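You operate a simulated robot arm through the tools that you are given. There is no shell and no other tool.

The job below is to be done with a simulated robot arm. You get a single attempt, and the scene is never put back.

## Task
Level the slant manometer and set its scale to nought.
Fine: bubble in the ring, bypass open while you slide the scale, then lock the scale and shut the bypass.
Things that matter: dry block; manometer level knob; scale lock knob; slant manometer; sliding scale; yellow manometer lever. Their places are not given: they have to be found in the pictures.

Only the result counts: the job must be done as asked and must still hold three seconds after the hand-in. Knocking over, shifting, dropping, spilling or breaking anything else fails it.

## Robot
A 7-joint arm with a two-finger parallel gripper, fixed in place. Base frame: the origin is on the floor under the middle of its stand, x ahead of it, y to its left, z up. Readings come in cm, degrees, newtons and seconds.
With the tool pointing down near the work surface it reaches from about 46 to 92 cm from the base axis. Its first joint turns from -115.0 to 115.0 degrees. Payload 3.91 kg.
The tool frame sits at the grasp point between the pads (the TCP): z along the fingers, y along the line on which they close. The tips reach 3 cm beyond it. Largest opening 11 cm; finger width 2, thickness 1; the body of the gripper, 4.8 by 11.2 cm, starts 5.5 cm behind the TCP.
Orientation is told as [roll, pitch, yaw] about the base's x, y, z axes, in that order, counted from this pose: with the fingers straight down and closing along the base's y, the tool's x points along the base's -x, its y along +y and its z along -z.

## Interface
- The arm moves only by the tool drive_tool. Its argument "deltas" is a list of rows, each a list of 6 numbers: the shift along the base's x, y, z in cm, then the turn, a rotation vector about the base's x, y, z in degrees. In form: [[tx, ty, tz, rx, ry, rz], ...]. A call has 1 to 20 rows; each row shifts and turns the commanded pose from where the row before left it. "claw" is the opening, from 0 (shut) to 1 (fully open), set as the call begins (left out, the last holds). Each row takes 0.2 s and may step no farther than 5 cm and 8.6 degrees from the row before; otherwise, or with a gripper value out of range, the whole call is refused. A pose out of reach is approached as far as the arm can. The call stops where the force on the tool passes 40 N (or 10 N more than at its start, if that is more) or the arm is blocked; 0.2 s more then pass. The fingers move at their own pace (about 15.3 cm/s each) and stop on an object; they squeeze with about 40 N. The grip force told is the motor's: it shows also when the fingers shut on nothing. Time passes only in rows, and 0.2 s behind the last, so rows that do not move let the fingers close. It gives the time, the measured TCP pose, the force on the tool (base axes), the opening and the grip force at its end, in the units of the frame above (readings bear some noise), with the torque about the TCP (base axes, N m) and any sound that the robot's microphone picked up.
- Cameras (640 x 400 px; columns grow to the right, rows downward): "scene" is fixed at [4.95, -64.8, 168.76]; the picture's right is [0.66, -0.75, 0.00], its down [-0.50, -0.45, -0.74] and it looks along [0.55, 0.49, -0.67] (base axes); focal length 356 px, centre (320, 200). "wrist" rides on the gripper at [7.2, 1.7, -10.3] in the tool frame; the picture's right is [-0.23, 0.97, 0.00], its down [-0.76, -0.18, -0.62] and it looks along [-0.61, -0.14, 0.78] (tool axes); focal length 222 px, centre (320, 200).
- capture(camera): a new picture of that camera. The clock stands still meanwhile.
- slide_trunk(by): slides the trunk up (or, below 0, down) by that many cm; the arm rides with it, the base frame stays. It gives what a move gives, with no picture.
- locate(camera, pixels): there is no depth. For up to 12 entries [column, row, z] of the newest picture of that camera ("zoom" is the newest enlarged one), the place [x, y] in the base frame at which the ray of that pixel passes the height z, good to about 0.3 cm. The clock stands still meanwhile.
- close_up(camera, box): a new picture of the part [left, top, right, bottom] of that camera's present view, enlarged. The clock stands still meanwhile.
- finish_job(): hands the job in; it is judged then, once.

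Leave the gripper open and the arm clear of the work at the hand-in unless told otherwise.

The tools are called after ">>>" as name(argument=value, ...) on one line, values as JSON. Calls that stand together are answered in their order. drive_tool: Moves the arm, as the interface text tells. Its arguments: {"type":"object","properties":{"deltas":{"type":"array","items":{"type":"array","items":{"type":"number"}}},"claw":{"type":"number"}},"required":["deltas"]} The other tools are called the same way: slide_trunk (by) moves the trunk up or down; capture (camera) takes a picture; locate (camera, pixels) gives the place at which the rays of pixels pass given heights; close_up (camera, box) takes an enlarged picture of a part of a camera's view; finish_job () hands the job in.

At the start:

```text
time_s: 0.0
tcp_pos: [51.55, 20.59, 124.35]
ee_rot: [0.0, 0.1, 0.1]
contact_force: [-0.4, 0.4, 0.7]
torque: [-0.01, 0.02, 0.0]
width: 10.99
grip_force: 0.0
trunk travel left (down, up): [-87.5, 11.5]
```

scene: 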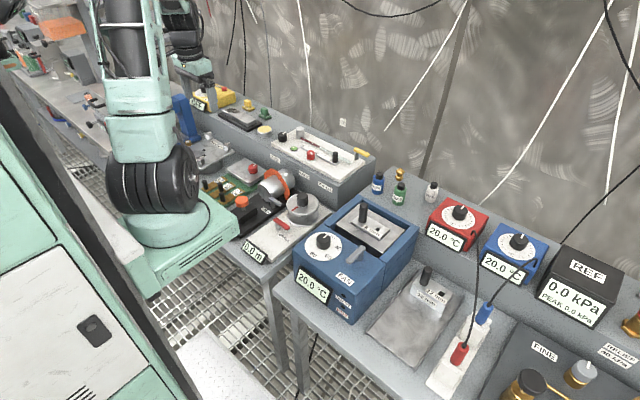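
wrist: 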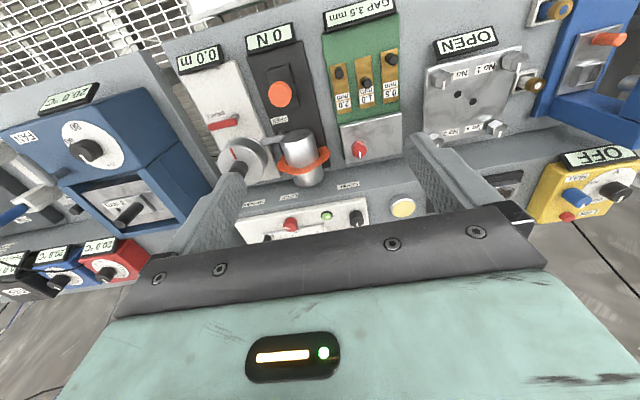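

The scene shows a pale slanted instrument near (320,155) with red, black and green knobs, probably the slant manometer. I'll enlarge that area and the rest of the bench for detail.

>>> close_up(camera="scene", box=[250, 115, 390, 205])

>>> close_up(camera="wrist", box=[200, 120, 440, 270])

>>> close_up(camera="scene", box=[180, 80, 340, 180])

```text
4.44 times, centred on (320, 160) of scene
```

zoom: 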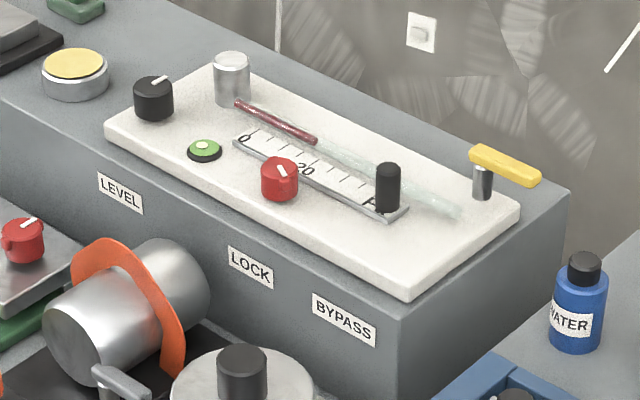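

```text
2.67 times, centred on (320, 195) of wrist
```

zoom: 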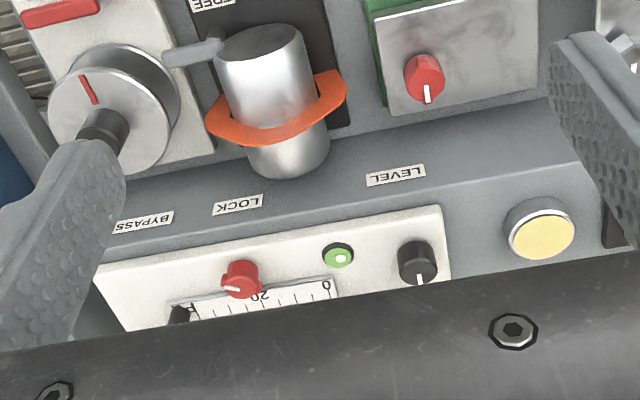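

```text
4.00 times, centred on (260, 130) of scene
```

zoom: 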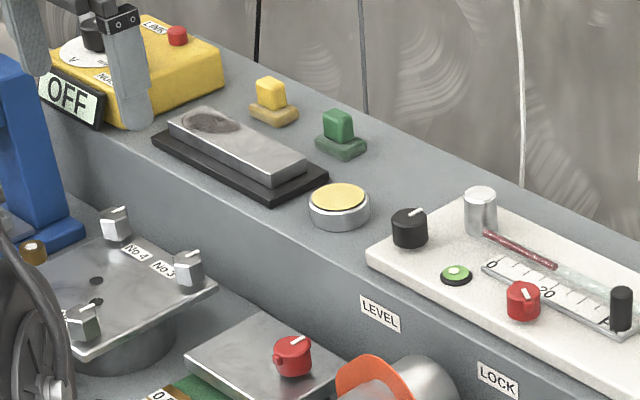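

The enlarged views show the manometer plate: black LEVEL knob, green bubble vial, red LOCK knob, sliding scale with a black grip post, and a yellow lever (BYPASS). I'll look at the dry block too, and at the other parts of the bench.

>>> close_up(camera="scene", box=[280, 180, 440, 330])

>>> close_up(camera="scene", box=[180, 150, 340, 270])

>>> close_up(camera="scene", box=[480, 240, 640, 400])

>>> close_up(camera="scene", box=[262, 128, 318, 163])

```text
2.67 times, centred on (360, 255) of scene
```

zoom: 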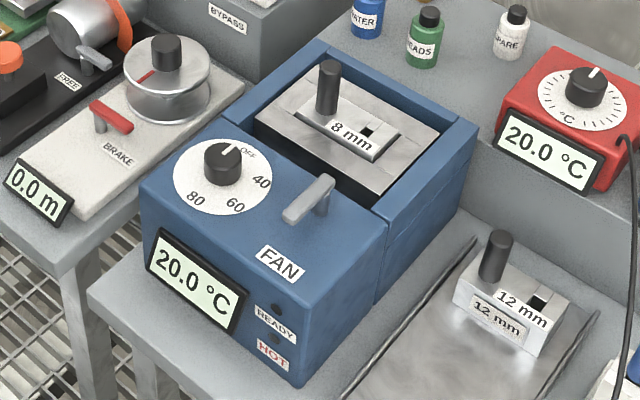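

```text
3.33 times, centred on (260, 210) of scene
```

zoom: 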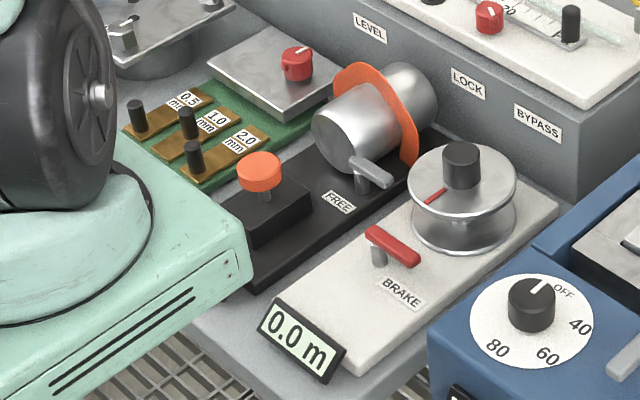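

```text
2.50 times, centred on (560, 320) of scene
```

zoom: 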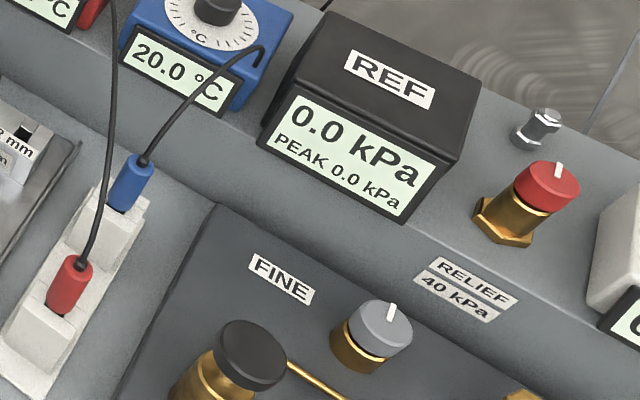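

```text
11.43 times, centred on (290, 146) of scene
```

zoom: 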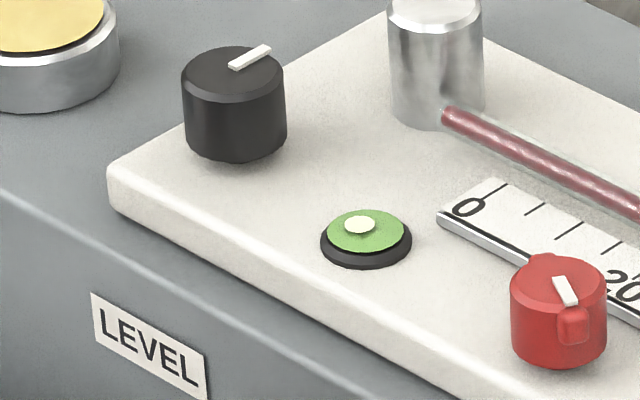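

I need heights, so I'll intersect rays from both cameras for the level knob top (scene (282,133), wrist (354,212)) and the lock knob at several heights.

>>> locate(camera="scene", pixels=[[282.5, 134, 80], [282.5, 134, 90], [282.5, 134, 100], [282.5, 134, 110], [311, 154, 80], [311, 154, 90], [311, 154, 100], [311, 154, 110]])

>>> locate(camera="wrist", pixels=[[356.3, 218, 80], [356.3, 218, 90], [356.3, 218, 100], [356.3, 218, 110], [290.5, 226, 80], [290.5, 226, 90], [290.5, 226, 100], [290.5, 226, 110]])

```text
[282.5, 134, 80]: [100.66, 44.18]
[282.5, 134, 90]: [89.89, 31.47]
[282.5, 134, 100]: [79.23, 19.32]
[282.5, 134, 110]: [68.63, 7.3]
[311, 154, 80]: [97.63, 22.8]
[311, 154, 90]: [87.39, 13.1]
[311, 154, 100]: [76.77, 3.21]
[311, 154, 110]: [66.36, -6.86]
```

```text
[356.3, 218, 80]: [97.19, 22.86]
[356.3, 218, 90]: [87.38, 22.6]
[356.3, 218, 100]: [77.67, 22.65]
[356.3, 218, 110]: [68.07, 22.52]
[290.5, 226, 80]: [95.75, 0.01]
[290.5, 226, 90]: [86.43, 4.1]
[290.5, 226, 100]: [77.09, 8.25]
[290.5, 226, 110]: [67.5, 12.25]
```

The two rays meet at: level knob ≈ (81, 22.5, 97), lock knob ≈ (80.5, 6.8, 96.4). So the manometer plate sits at about z 94. I'll move the hand at height over to the manometer for a better look, staying well above everything.

>>> drive_tool(deltas=[[4, -3, 0, 0, 0, 0], [4, -3, 0, 0, 0, 0], [4, -3, 0, 0, 0, 0], [4, -3, -1, 0, 0, 0], [0, 0, -2, 0, 0, 0]])

>>> capture(camera="wrist")

>>> capture(camera="scene")

```text
refused: row 4 steps farther than a row can; nothing moved
```

```text
taken
```

wrist: 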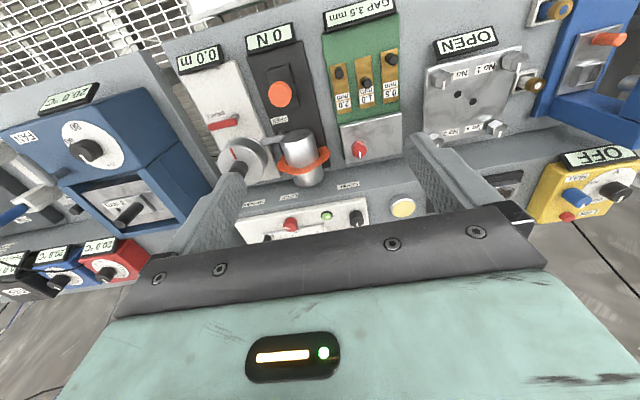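

```text
taken
```

scene: 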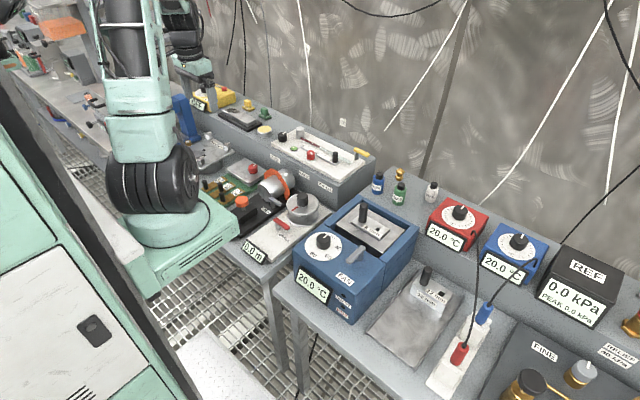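

Row 4 was just over 5 cm and the call was refused. I'll do the same move with smaller steps.

>>> drive_tool(deltas=[[3.5, -2, 0, 0, 0, 0], [3.5, -2, 0, 0, 0, 0], [3.5, -2, 0, 0, 0, 0], [3.5, -2, 0, 0, 0, 0], [3, -2, 0, 0, 0, 0], [0, -2, 0, 0, 0, 0]])

>>> capture(camera="wrist")

>>> capture(camera="scene")

```text
time_s: 1.4
tcp_pos: [68.58, 8.83, 124.56]
ee_rot: [0.0, 0.0, 0.0]
contact_force: [-0.5, 0.5, 0.8]
torque: [0.02, 0.03, -0.02]
width: 11.04
grip_force: 0.1
trunk travel left (down, up): [-87.5, 11.5]
```

```text
taken
```

wrist: 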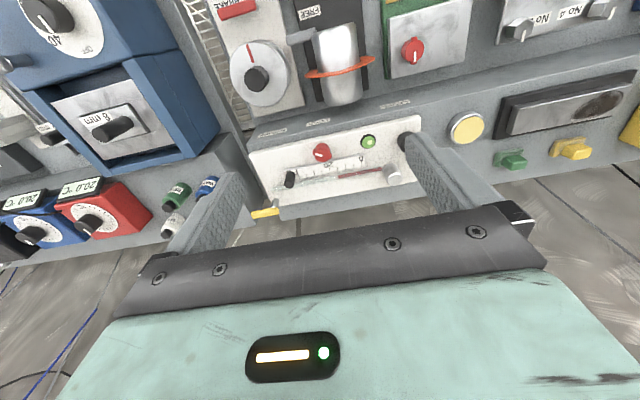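

```text
taken
```

scene: 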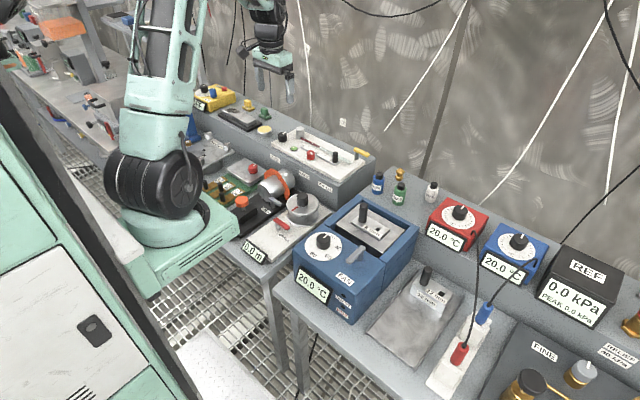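

The whole manometer is now in the wrist view at (250–420, 130–215). I'll enlarge it.

>>> close_up(camera="wrist", box=[240, 110, 432, 230])

>>> close_up(camera="wrist", box=[340, 120, 420, 170])

>>> close_up(camera="wrist", box=[240, 170, 320, 220])

```text
3.33 times, centred on (336, 170) of wrist
```

zoom: 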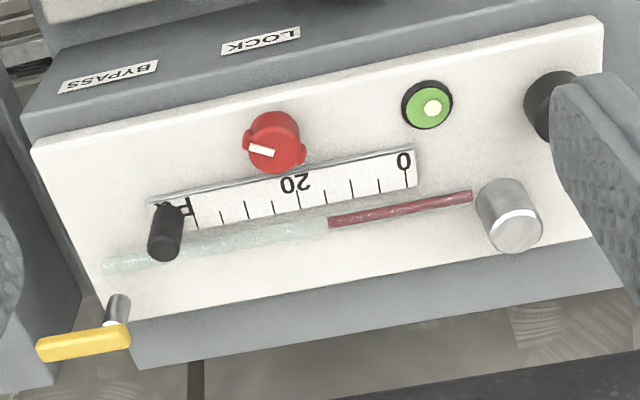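

```text
8.00 times, centred on (380, 145) of wrist
```

zoom: 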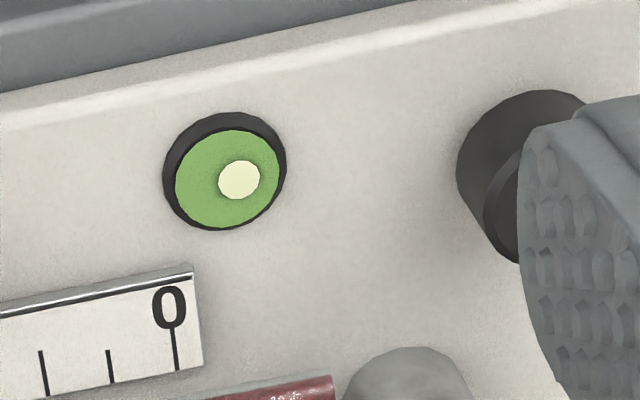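

```text
8.00 times, centred on (280, 195) of wrist
```

zoom: 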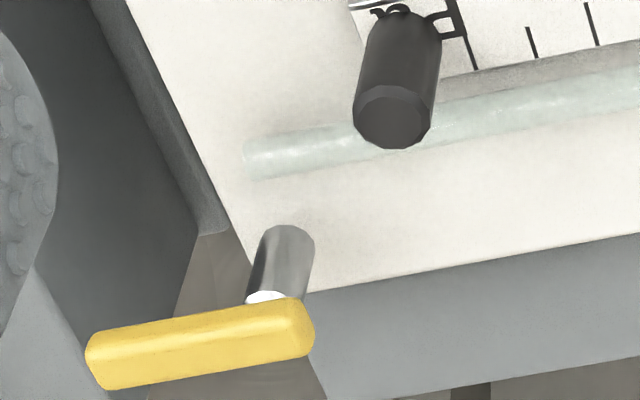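

I'll locate the key features from both cameras at two heights each: vial, lock knob top, grip post top, lever ends, and the scale's 0 end.

>>> locate(camera="wrist", pixels=[[368.5, 142.4, 92], [368.5, 142.4, 98], [321.6, 155, 92], [321.6, 155, 98], [289.4, 185, 92], [289.4, 185, 98], [277.5, 212.5, 92], [277.5, 212.5, 98], [252.5, 215.3, 92], [252.5, 215.3, 98], [365.4, 166.1, 92], [365.4, 166.1, 98]])

>>> locate(camera="scene", pixels=[[294.2, 148.8, 92], [294.2, 148.8, 98], [310.9, 152.6, 92], [310.9, 152.6, 98], [335.3, 153.2, 92], [335.3, 153.2, 98], [355.6, 150.5, 92], [355.6, 150.5, 98], [368.4, 155.5, 92], [368.4, 155.5, 98], [305.3, 144.3, 92], [305.3, 144.3, 98]])

```text
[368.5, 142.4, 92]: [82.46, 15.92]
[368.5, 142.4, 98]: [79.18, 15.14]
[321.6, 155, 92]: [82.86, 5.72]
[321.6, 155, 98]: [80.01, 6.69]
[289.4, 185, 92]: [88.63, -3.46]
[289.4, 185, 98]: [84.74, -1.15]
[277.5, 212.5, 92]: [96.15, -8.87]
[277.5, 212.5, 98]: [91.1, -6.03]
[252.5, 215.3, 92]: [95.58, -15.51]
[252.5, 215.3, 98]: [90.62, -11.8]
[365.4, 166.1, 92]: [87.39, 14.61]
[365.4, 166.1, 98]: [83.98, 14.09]
```

```text
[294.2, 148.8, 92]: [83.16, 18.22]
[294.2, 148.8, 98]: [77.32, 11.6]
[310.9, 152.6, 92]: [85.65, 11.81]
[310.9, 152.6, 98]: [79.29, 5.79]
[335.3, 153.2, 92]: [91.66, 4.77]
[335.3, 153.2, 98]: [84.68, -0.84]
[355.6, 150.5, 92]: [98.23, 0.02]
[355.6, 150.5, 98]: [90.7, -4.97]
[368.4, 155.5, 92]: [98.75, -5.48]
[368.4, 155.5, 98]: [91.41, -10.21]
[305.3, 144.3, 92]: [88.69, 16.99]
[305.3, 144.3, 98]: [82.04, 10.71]
```

From both rays: vial ≈ (81.0, 15.6, 94.4), lock knob top ≈ (80.2, 6.6, 97.2), scale grip post top ≈ (84.5, −1.0, 98.2), lever pivot ≈ (90, −5.7, 98.8), lever tip ≈ (90, −11, 99), and the scale's 0 end at y ≈ 14.4. I'll look closely at the lock knob and lever before moving.

>>> close_up(camera="wrist", box=[296, 135, 344, 165])

>>> close_up(camera="scene", box=[296, 135, 360, 175])

>>> close_up(camera="scene", box=[330, 130, 394, 170])

>>> close_up(camera="scene", box=[284, 140, 308, 155])

```text
13.33 times, centred on (320, 150) of wrist
```

zoom: 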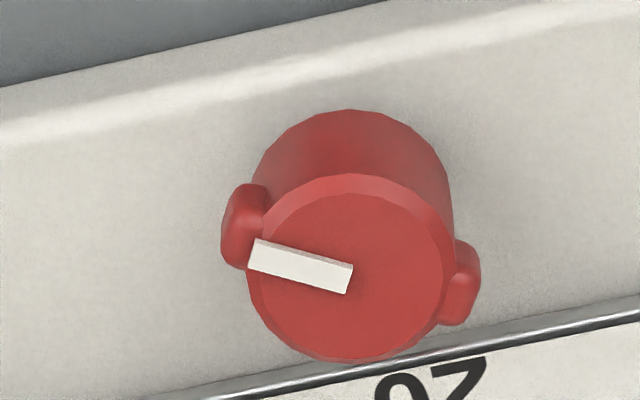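

```text
10.00 times, centred on (328, 155) of scene
```

zoom: 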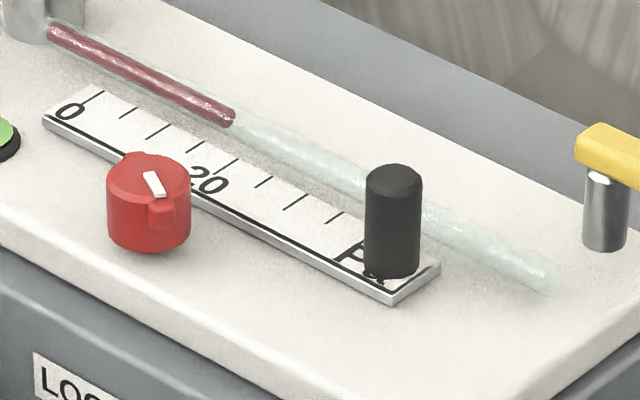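

```text
10.00 times, centred on (362, 150) of scene
```

zoom: 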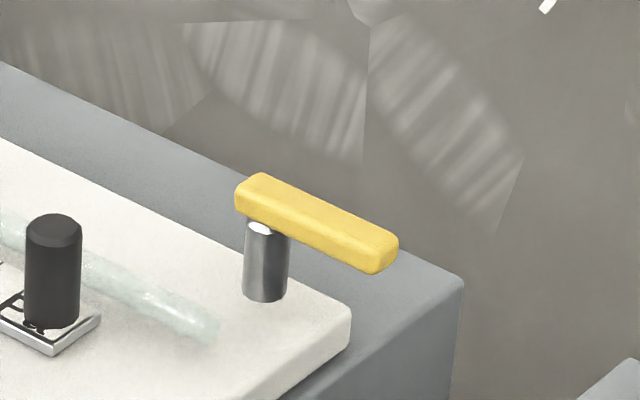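

```text
16.00 times, centred on (296, 148) of scene
```

zoom: 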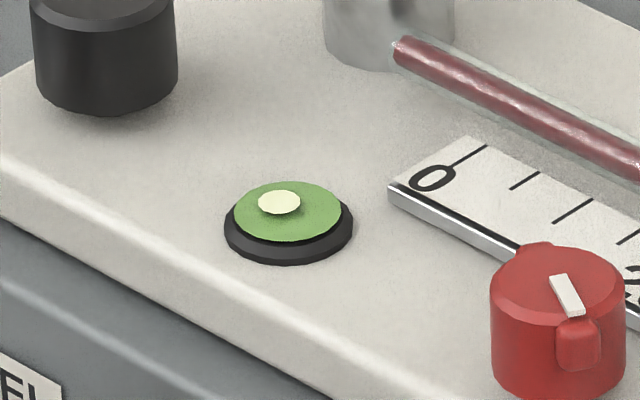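

The scale's 0 mark is to the right (+y) of the liquid's end, and the bubble sits toward +y of the vial's middle. I'll bring the hand closer to the vial and level knob, still about 6 cm above the knob tops, to see the ring.

>>> drive_tool(deltas=[[1.5, 2.5, -3.5, 0, 0, 0], [1.5, 2.5, -3.5, 0, 0, 0], [1.5, 2.5, -3.5, 0, 0, 0], [0, 1.5, -3.5, 0, 0, 0], [0, 0, -4, 0, 0, 0]])

>>> capture(camera="wrist")

```text
time_s: 2.6
tcp_pos: [72.91, 17.78, 106.56]
ee_rot: [0.0, 0.0, -0.1]
contact_force: [-0.9, 1.2, -0.1]
torque: [0.0, -0.02, 0.0]
width: 10.98
grip_force: 0.0
trunk travel left (down, up): [-87.5, 11.5]
```

```text
taken
```

wrist: 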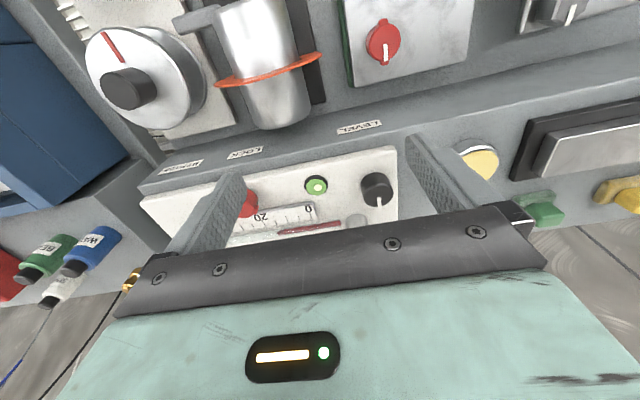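

The vial is at (316,184) and the level knob at (376,188). I'll enlarge both.

>>> close_up(camera="wrist", box=[296, 170, 344, 200])

>>> close_up(camera="wrist", box=[340, 160, 420, 210])

>>> locate(camera="wrist", pixels=[[376, 182, 97.3], [316, 185, 94.4], [376, 182, 96], [376, 182, 98]])

>>> locate(camera="scene", pixels=[[282.5, 134.6, 96], [282.5, 134.6, 97.3], [282.5, 134.6, 98]])

```text
13.33 times, centred on (320, 185) of wrist
```

zoom: 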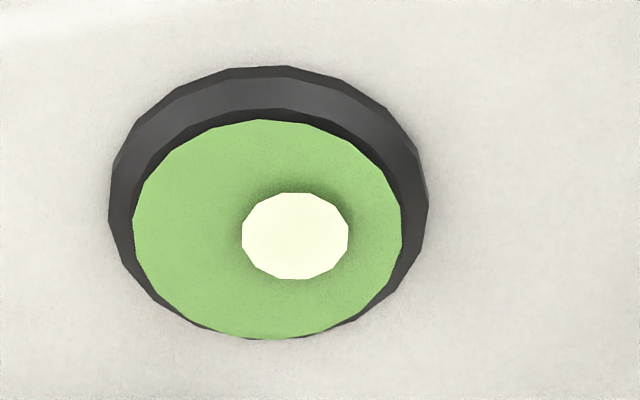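

```text
8.00 times, centred on (380, 185) of wrist
```

zoom: 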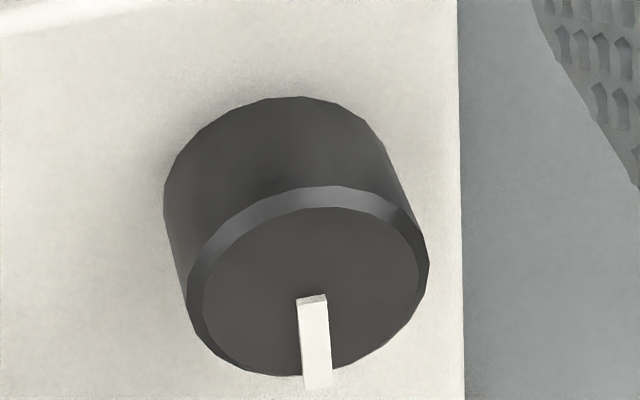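

```text
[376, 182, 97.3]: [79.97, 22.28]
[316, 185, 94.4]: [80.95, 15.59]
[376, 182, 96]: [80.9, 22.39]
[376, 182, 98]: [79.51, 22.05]
```

```text
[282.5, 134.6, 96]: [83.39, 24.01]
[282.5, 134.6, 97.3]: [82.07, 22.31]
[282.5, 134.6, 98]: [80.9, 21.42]
```

The bubble sits off to +y by about a fifth of the vial's radius. The knob's top centre is at wrist (379,196); I'll locate that.

>>> locate(camera="wrist", pixels=[[379, 196, 96], [379, 196, 97], [379, 196, 98], [366, 194, 97], [393, 194, 97]])

>>> locate(camera="scene", pixels=[[282.5, 134.6, 97], [282.5, 134.6, 97.5]])

```text
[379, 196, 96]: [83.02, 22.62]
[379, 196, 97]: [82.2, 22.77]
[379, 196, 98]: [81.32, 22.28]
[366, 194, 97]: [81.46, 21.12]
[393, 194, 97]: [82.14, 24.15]
```

```text
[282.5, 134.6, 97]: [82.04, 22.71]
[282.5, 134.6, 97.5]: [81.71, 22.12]
```

Both cameras agree: level knob top centre ≈ (82.1, 22.6, 97.1), about 3.2 cm wide. I'll move above it with the fingers set to about 5.5 cm so they miss the vial, and take a picture before going down.

>>> drive_tool(deltas=[[3.1, 1.6, 0, 0, 0, 0], [3, 1.6, 0, 0, 0, 0], [3, 1.6, 0, 0, 0, 0], [0, 0, -1.5, 0, 0, 0], [0, 0, -1.5, 0, 0, 0]], claw=0.5)

>>> capture(camera="wrist")

>>> capture(camera="scene")

```text
time_s: 3.8
tcp_pos: [82.26, 22.58, 103.46]
ee_rot: [0.1, 0.0, 0.0]
contact_force: [0.2, -0.6, -0.3]
torque: [0.03, -0.02, 0.0]
width: 5.49
grip_force: 0.0
trunk travel left (down, up): [-87.5, 11.5]
```

```text
taken
```

wrist: 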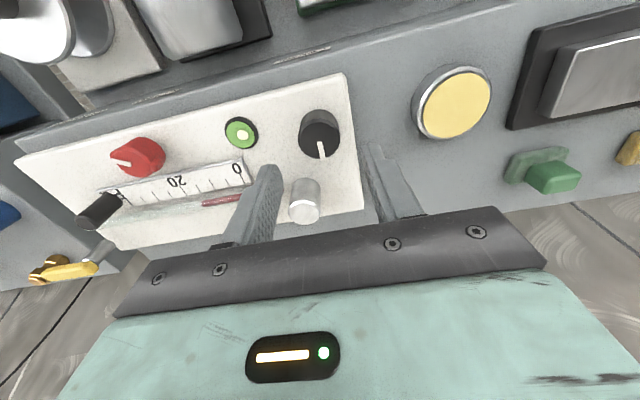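

```text
taken
```

scene: 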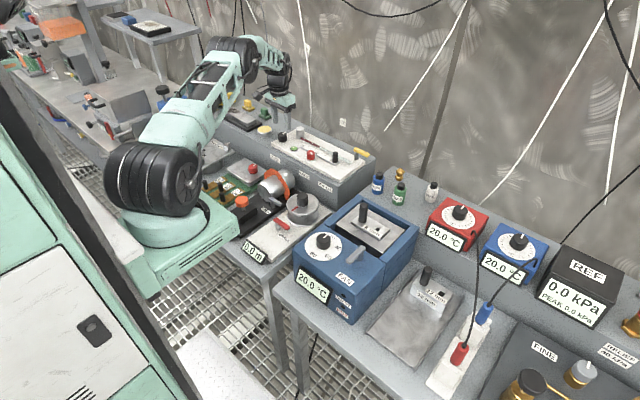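

The knob top is at (321,143), exactly where a point under the TCP should appear. I'll lower 5.6 cm in small steps, with tips ending about 1 cm above the plate.

>>> drive_tool(deltas=[[-0.1, 0, -2, 0, 0, 0], [0, 0, -2, 0, 0, 0], [0, 0, -1, 0, 0, 0], [0, 0, -0.6, 0, 0, 0]])

>>> capture(camera="wrist")

>>> close_up(camera="scene", box=[250, 115, 346, 175])

```text
time_s: 4.8
tcp_pos: [81.96, 22.43, 97.73]
ee_rot: [0.1, 0.0, -0.1]
contact_force: [-0.6, 0.1, -0.6]
torque: [0.01, -0.03, 0.0]
width: 5.5
grip_force: 0.1
trunk travel left (down, up): [-87.5, 11.5]
```

```text
taken
```

wrist: 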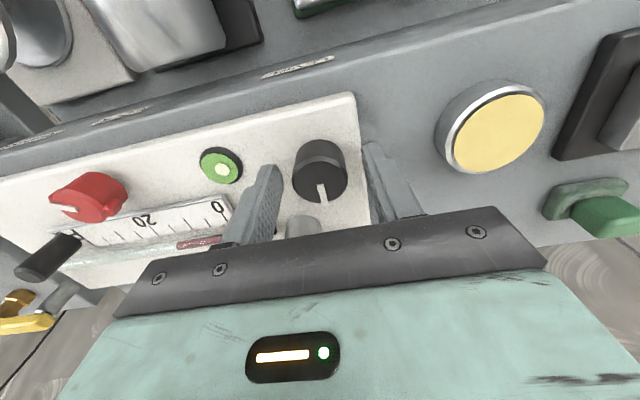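

```text
6.67 times, centred on (298, 145) of scene
```

zoom: 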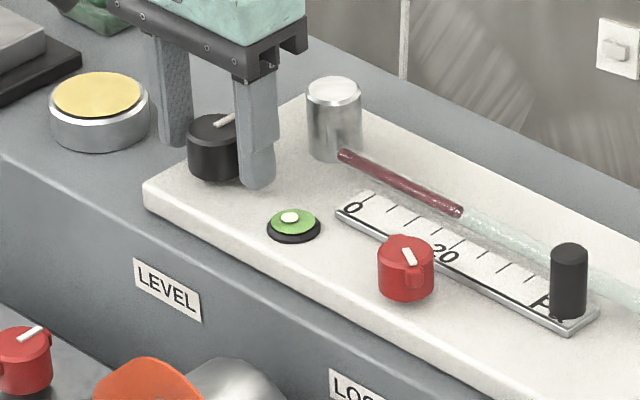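

The knob is between the fingers and centred (top at (320,181)). I'll close on it.

>>> drive_tool(deltas=[[0, 0, 0, 0, 0, 0], [0, 0, 0, 0, 0, 0], [0, 0, 0, 0, 0, 0]], claw=0)

>>> close_up(camera="wrist", box=[180, 130, 372, 250])

```text
time_s: 5.6
tcp_pos: [81.98, 22.54, 97.67]
ee_rot: [-0.1, -0.1, 0.0]
contact_force: [0.1, 1.1, -1.9]
torque: [-0.39, -0.09, 0.06]
width: 3.38
grip_force: 44.6
trunk travel left (down, up): [-87.5, 11.5]
```

```text
3.33 times, centred on (276, 190) of wrist
```

zoom: 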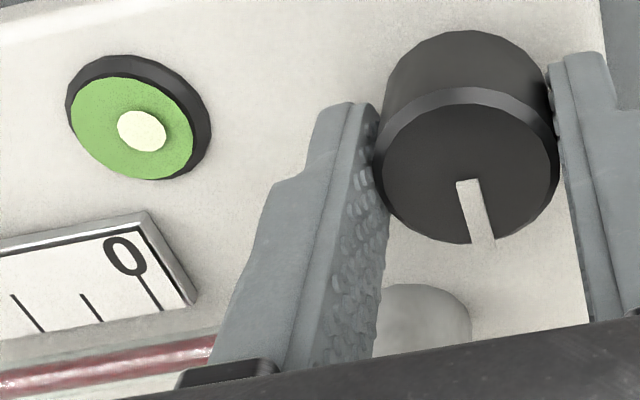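

The knob is gripped (3.4 cm wide, 44.6 N). I'll turn 24° counter-clockwise about the vertical as a trial and watch the bubble.

>>> drive_tool(deltas=[[0, 0, 0, 0, 0, 8], [0, 0, 0, 0, 0, 8], [0, 0, 0, 0, 0, 8], [0, 0, 0, 0, 0, 0]])

>>> close_up(camera="scene", box=[250, 115, 346, 175])

>>> capture(camera="wrist")

>>> close_up(camera="scene", box=[284, 140, 308, 155])

```text
time_s: 6.6
tcp_pos: [81.99, 22.55, 97.82]
ee_rot: [0.0, 0.0, 24.1]
contact_force: [1.1, 2.6, -5.0]
torque: [-0.45, -0.42, 0.02]
width: 3.37
grip_force: 44.7
trunk travel left (down, up): [-87.5, 11.5]
```

```text
6.67 times, centred on (298, 145) of scene
```

zoom: 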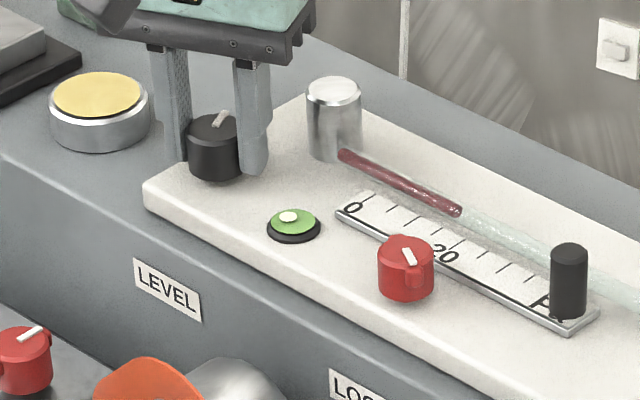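

```text
taken
```

wrist: 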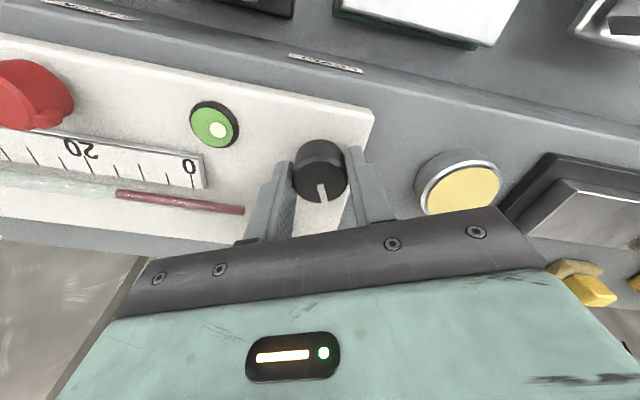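

```text
16.00 times, centred on (296, 148) of scene
```

zoom: 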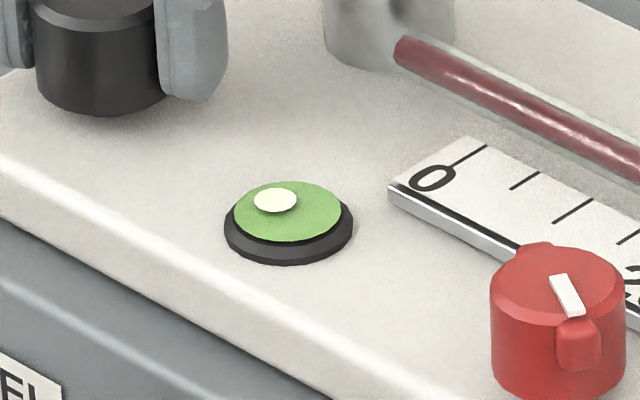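

The bubble moved further toward +y (zoom (279,202) → (275,200)), so clockwise is right. I'll turn back clockwise 72° to about 48° past the start, and check.

>>> drive_tool(deltas=[[0, 0, 0, 0, 0, -8], [0, 0, 0, 0, 0, -8], [0, 0, 0, 0, 0, -8], [0, 0, 0, 0, 0, -8], [0, 0, 0, 0, 0, -8], [0, 0, 0, 0, 0, -8], [0, 0, 0, 0, 0, -8], [0, 0, 0, 0, 0, -8], [0, 0, 0, 0, 0, -8], [0, 0, 0, 0, 0, 0]])

>>> close_up(camera="scene", box=[284, 140, 308, 155])

>>> capture(camera="wrist")

>>> close_up(camera="scene", box=[250, 115, 346, 175])

```text
time_s: 8.8
tcp_pos: [82.03, 22.47, 97.65]
ee_rot: [-0.1, 0.1, -48.1]
contact_force: [-2.0, 3.4, -7.8]
torque: [0.42, -0.57, 0.0]
width: 3.36
grip_force: 45.0
trunk travel left (down, up): [-87.5, 11.5]
```

```text
16.00 times, centred on (296, 148) of scene
```

zoom: 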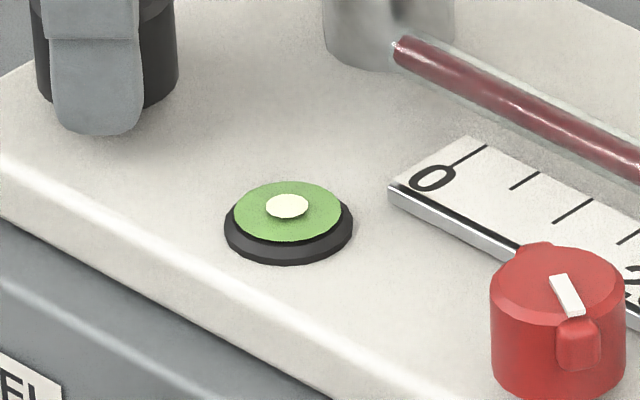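

```text
taken
```

wrist: 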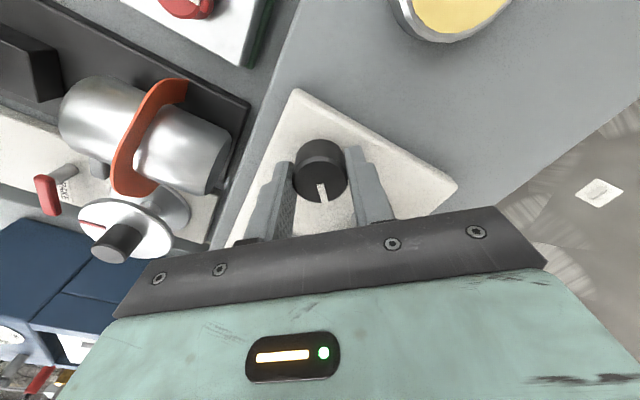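

```text
6.67 times, centred on (298, 145) of scene
```

zoom: 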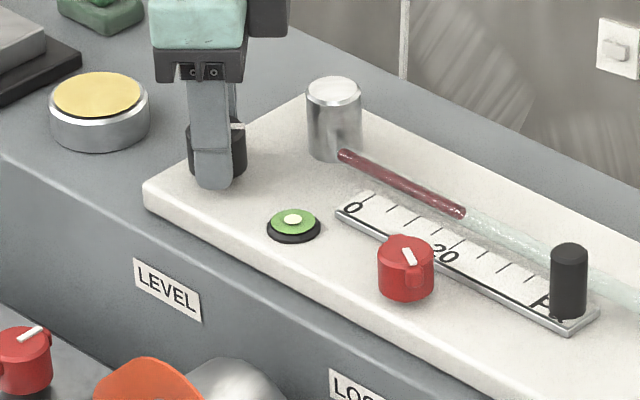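

The bubble is now at zoom (287,206) with the vial's centre at (288, ~206 allowing for the bubble's height). Movement is about 1 px per 6°, so I'll add 4° more, then release, back off upward and check with the wrist camera.

>>> drive_tool(deltas=[[0, 0, 0, 0, 0, -4], [0, 0, 0, 0, 0, 0], [0, 0, 0, 0, 0, 0]])

>>> close_up(camera="scene", box=[284, 140, 308, 155])

>>> drive_tool(deltas=[[0, 0, 0, 0, 0, 0], [0, 0, 0, 0, 0, 0]], claw=0.5)

>>> close_up(camera="scene", box=[284, 140, 308, 155])

```text
time_s: 9.6
tcp_pos: [81.99, 22.42, 97.75]
ee_rot: [-0.1, 0.0, -52.1]
contact_force: [-2.1, 2.1, -10.8]
torque: [0.85, -0.19, 0.02]
width: 3.39
grip_force: 45.2
trunk travel left (down, up): [-87.5, 11.5]
```

```text
16.00 times, centred on (296, 148) of scene
```

zoom: 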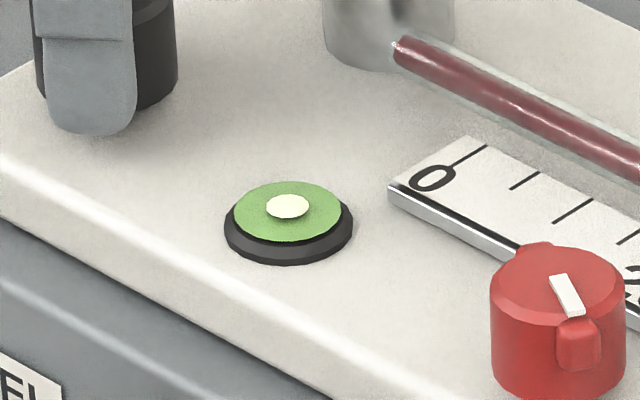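

```text
time_s: 10.2
tcp_pos: [82.11, 22.34, 97.88]
ee_rot: [0.0, 0.0, -52.0]
contact_force: [0.2, -0.3, 0.3]
torque: [0.0, -0.02, 0.01]
width: 5.5
grip_force: 0.0
trunk travel left (down, up): [-87.5, 11.5]
```

```text
16.00 times, centred on (296, 148) of scene
```

zoom: 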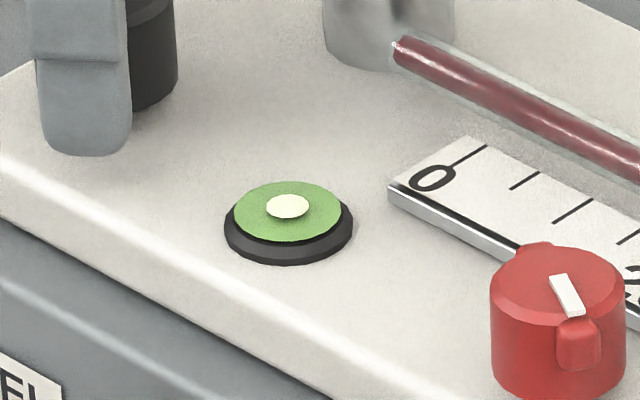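

The bubble is centred at (288,206) and stayed there after release. I'll lift straight up, then turn the hand back to yaw 0 at height and move to the viewing spot.

>>> drive_tool(deltas=[[0, 0, 3, 0, 0, 0], [0, 0, 3, 0, 0, 0], [0, 0, 3, 0, 0, 0], [-3, -1.5, 0, 0, 0, 8], [-3, -1.5, 0, 0, 0, 8], [-3, -1.5, 0, 0, 0, 8], [0, 0, 0, 0, 0, 8], [0, 0, 0, 0, 0, 8], [0, 0, 0, 0, 0, 8], [0, 0, 0, 0, 0, 4]], claw=0.5)

>>> capture(camera="wrist")

>>> close_up(camera="wrist", box=[296, 170, 344, 200])

```text
time_s: 12.4
tcp_pos: [73.01, 18.06, 106.85]
ee_rot: [0.0, 0.0, 0.1]
contact_force: [-0.6, -1.0, -0.4]
torque: [0.0, -0.02, 0.01]
width: 5.5
grip_force: 0.0
trunk travel left (down, up): [-87.5, 11.5]
```

```text
taken
```

wrist: 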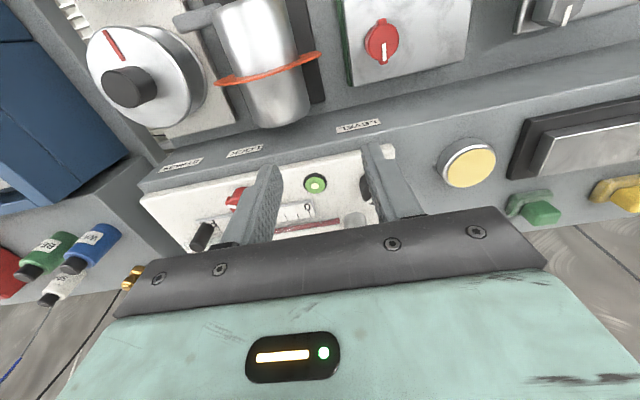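

```text
13.33 times, centred on (320, 185) of wrist
```

zoom: 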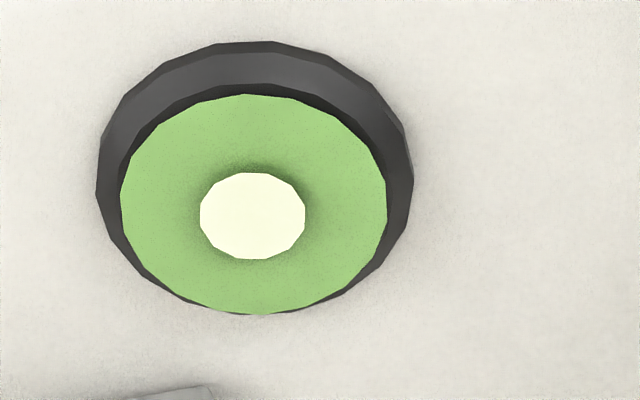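

Seen from the wrist, the bubble (252,216) is on the vial's centreline (253), so it's level. Next is the bypass lever. I'll move across at height to view it closely.

>>> drive_tool(deltas=[[0.5, -4, 0.2, 0, 0, 0], [0.5, -4, 0.2, 0, 0, 0], [0.5, -4, 0.2, 0, 0, 0], [0.5, -4, 0.2, 0, 0, 0], [0.5, -4, 0.2, 0, 0, 0], [0, -3, 0.2, 0, 0, 0]], claw=0.5)

>>> capture(camera="wrist")

>>> close_up(camera="wrist", box=[256, 140, 416, 240])

>>> close_up(camera="scene", box=[296, 125, 392, 185])

```text
time_s: 13.8
tcp_pos: [75.65, -4.95, 107.85]
ee_rot: [-0.1, 0.0, -0.1]
contact_force: [0.0, 0.2, 0.3]
torque: [-0.02, -0.01, -0.02]
width: 5.5
grip_force: 0.0
trunk travel left (down, up): [-87.5, 11.5]
```

```text
taken
```

wrist: 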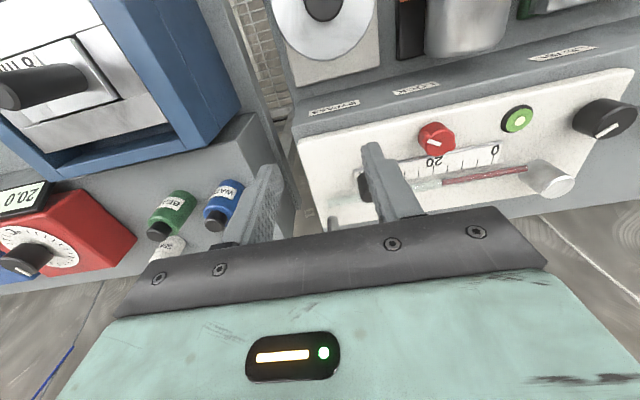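

```text
4.00 times, centred on (336, 190) of wrist
```

zoom: 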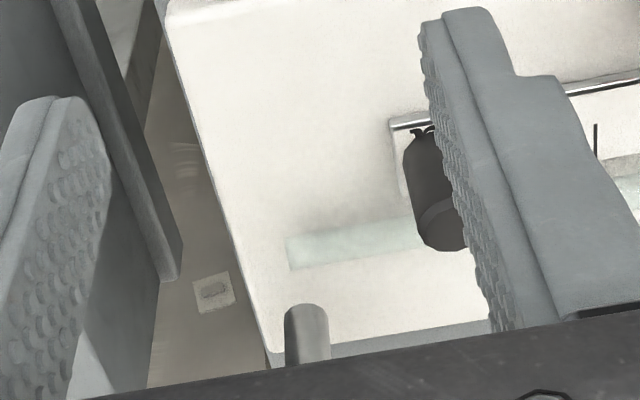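

```text
6.67 times, centred on (344, 155) of scene
```

zoom: 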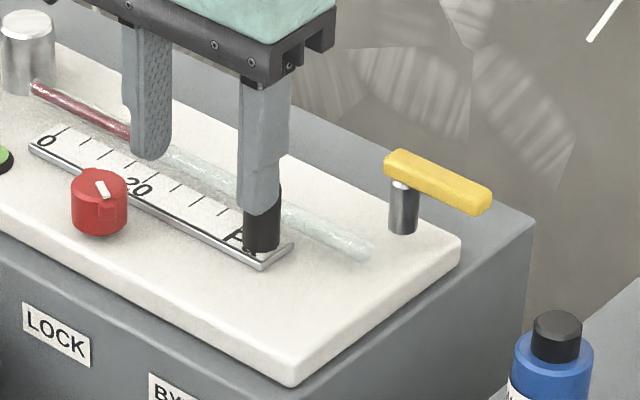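

The silver lever post's foot shows at wrist (332,218) and scene (356.6,158.4). I'll locate it at plate height, and the lever ends again from the scene zoom at about z 98.5.

>>> locate(camera="wrist", pixels=[[332.3, 218, 93], [332.3, 218, 94], [332.3, 218, 95]])

>>> locate(camera="scene", pixels=[[356.6, 158.3, 93], [356.6, 158.3, 94], [356.6, 158.3, 95]])

>>> locate(camera="zoom", pixels=[[404, 184, 97.5], [393, 160, 99], [488, 198, 99], [402, 152, 99], [484, 190, 99], [404, 184, 98], [404, 184, 98.5]])

```text
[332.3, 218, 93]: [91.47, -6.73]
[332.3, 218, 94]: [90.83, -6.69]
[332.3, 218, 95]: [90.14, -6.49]
```

```text
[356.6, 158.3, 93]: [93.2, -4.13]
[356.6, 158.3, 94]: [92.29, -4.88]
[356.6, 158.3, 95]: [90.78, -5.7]
```

```text
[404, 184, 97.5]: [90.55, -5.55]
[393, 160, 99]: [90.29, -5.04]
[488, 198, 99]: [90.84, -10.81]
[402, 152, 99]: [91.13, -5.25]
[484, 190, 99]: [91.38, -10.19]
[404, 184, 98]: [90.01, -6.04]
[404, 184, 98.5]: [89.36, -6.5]
```

The lever bar runs along y at x ≈ 90, from the pivot near y ≈ −6 to its tip at y ≈ −11, z ≈ 98.3–99.5. Before turning the hand there I want to know how far the wall is. I'll use the wall outlet visible in both views (wrist (309.3,212.5), scene (342.7,121.8)) and the shelf's back corner.

>>> locate(camera="wrist", pixels=[[309.3, 212.5, 60], [309.3, 212.5, 80], [309.3, 212.5, 100], [309.3, 212.5, 110]])

>>> locate(camera="scene", pixels=[[342.7, 121.8, 60], [342.7, 121.8, 80], [342.7, 121.8, 100], [342.7, 121.8, 110], [376.2, 158, 92], [376.2, 158, 93], [376.2, 158, 94]])

```text
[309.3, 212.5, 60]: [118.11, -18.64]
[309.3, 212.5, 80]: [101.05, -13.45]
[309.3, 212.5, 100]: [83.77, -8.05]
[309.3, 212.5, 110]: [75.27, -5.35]
```

```text
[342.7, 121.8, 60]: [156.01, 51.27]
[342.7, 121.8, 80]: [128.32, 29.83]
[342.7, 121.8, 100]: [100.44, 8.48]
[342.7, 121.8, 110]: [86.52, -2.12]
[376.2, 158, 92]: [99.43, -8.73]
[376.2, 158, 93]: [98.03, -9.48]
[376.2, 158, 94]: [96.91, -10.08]
```

The wall is far back (x ≈ 128), so there's room behind the lever. I'll turn the hand to yaw +90 (fingers closing along x) while moving over the lever pivot at (90, −6.5), staying at z ≈ 107.

>>> drive_tool(deltas=[[1.3, -0.15, 0, 0, 0, 8], [1.3, -0.15, 0, 0, 0, 8], [1.3, -0.15, 0, 0, 0, 8], [1.3, -0.15, 0, 0, 0, 8], [1.3, -0.15, 0, 0, 0, 8], [1.3, -0.15, 0, 0, 0, 8], [1.3, -0.15, 0, 0, 0, 8], [1.3, -0.15, 0, 0, 0, 8], [1.3, -0.15, 0, 0, 0, 8], [1.3, -0.1, 0, 0, 0, 8], [1.3, -0.1, 0, 0, 0, 8], [0, 0, 0, 0, 0, 2]], claw=0.36)

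>>> capture(camera="wrist")

>>> capture(camera="scene")

>>> close_up(camera="scene", box=[306, 115, 402, 175])

```text
time_s: 16.4
tcp_pos: [89.76, -6.61, 108.05]
ee_rot: [0.0, 0.0, 90.1]
contact_force: [-0.3, 0.5, -0.8]
torque: [-0.03, 0.02, -0.04]
width: 3.95
grip_force: 0.1
trunk travel left (down, up): [-87.5, 11.5]
```

```text
taken
```

wrist: 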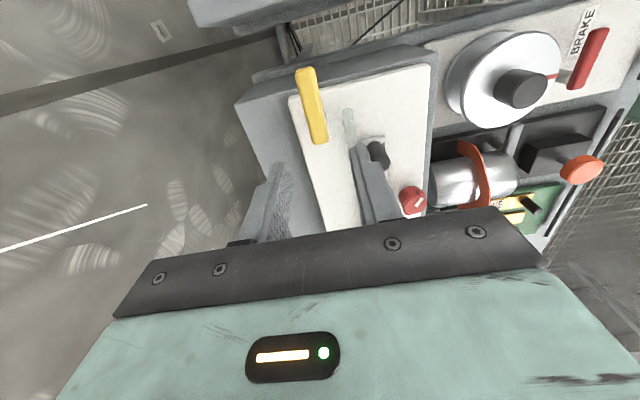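

```text
taken
```

scene: 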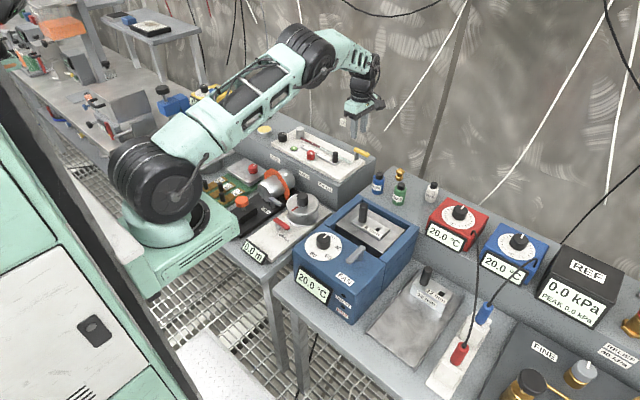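

```text
6.67 times, centred on (354, 145) of scene
```

zoom: 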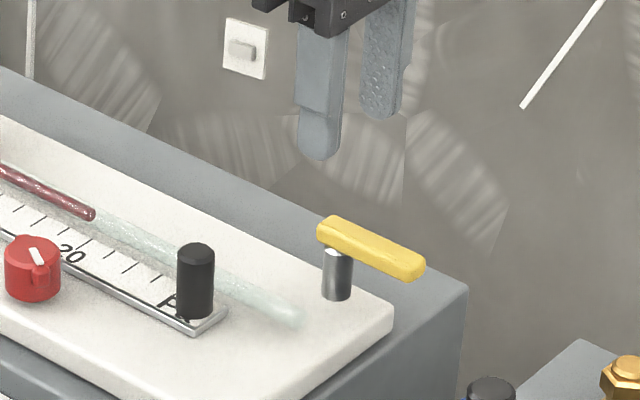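

The arm reaches there. The lever lies in the wrist view from (305,70) to (318,140). I'll enlarge and locate it.

>>> close_up(camera="wrist", box=[256, 50, 416, 150])

>>> locate(camera="zoom", pixels=[[201, 85, 99.2], [257, 355, 99.2], [201, 85, 98.4], [257, 355, 98.4], [240, 340, 99.2], [275, 335, 99.2], [170, 90, 99.2], [232, 82, 99.2]])

```text
4.00 times, centred on (336, 100) of wrist
```

zoom: 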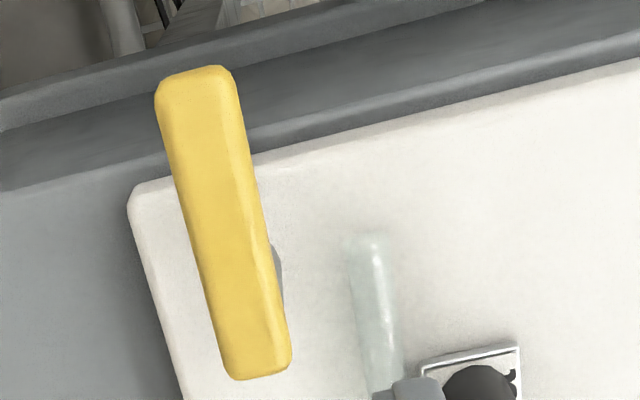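

```text
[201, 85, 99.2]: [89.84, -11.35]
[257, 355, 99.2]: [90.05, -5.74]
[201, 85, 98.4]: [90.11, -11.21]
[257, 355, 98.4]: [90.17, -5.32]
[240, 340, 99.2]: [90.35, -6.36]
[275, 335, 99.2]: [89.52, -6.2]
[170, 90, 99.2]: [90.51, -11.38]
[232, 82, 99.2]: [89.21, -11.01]
```

Lever bar: centreline x ≈ 90.0, from y ≈ −11.6 to −5.3. The post peeks out beside it at zoom (278,272); I'll locate it to fix the pivot.

>>> locate(camera="zoom", pixels=[[280, 272, 98.2], [280, 272, 97], [278, 243, 98.2], [282, 305, 97.5]])

```text
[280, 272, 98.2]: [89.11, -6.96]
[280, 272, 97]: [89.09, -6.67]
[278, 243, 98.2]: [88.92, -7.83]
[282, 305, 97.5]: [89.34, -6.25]
```

The pivot is at about (90.0, −6.2). I'll lower so the tips straddle only the bar (tips at z ≈ 98.2, TCP 101.2), with TCP at (90.0, −6.4).

>>> drive_tool(deltas=[[0.2, 0.2, -2, 0, 0, 0], [0, 0, -2, 0, 0, 0], [0, 0, -1.5, 0, 0, 0], [0, 0, -1, 0, 0, 0], [0, 0, -0.4, 0, 0, 0]], claw=0.36)

>>> capture(camera="wrist")

>>> close_up(camera="scene", box=[322, 125, 386, 165])

```text
time_s: 17.6
tcp_pos: [90.1, -6.48, 101.17]
ee_rot: [0.0, 0.0, 90.0]
contact_force: [0.2, 0.1, 0.3]
torque: [0.03, 0.0, -0.02]
width: 3.94
grip_force: 0.1
trunk travel left (down, up): [-87.5, 11.5]
```

```text
taken
```

wrist: 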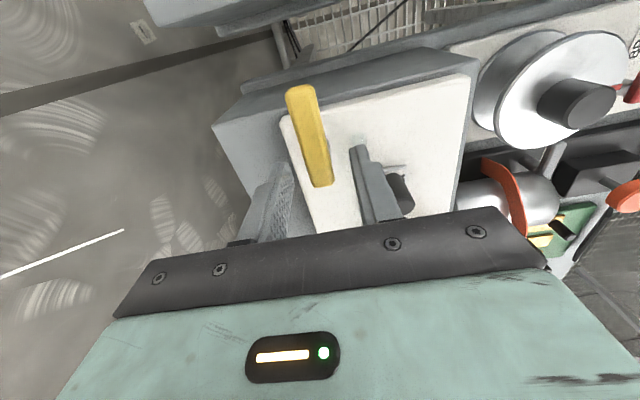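

```text
10.00 times, centred on (354, 145) of scene
```

zoom: 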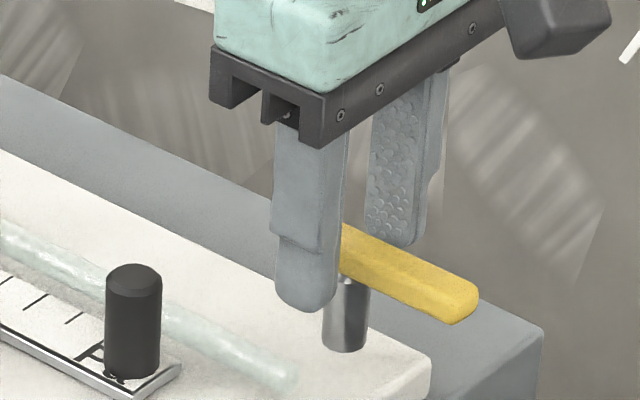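

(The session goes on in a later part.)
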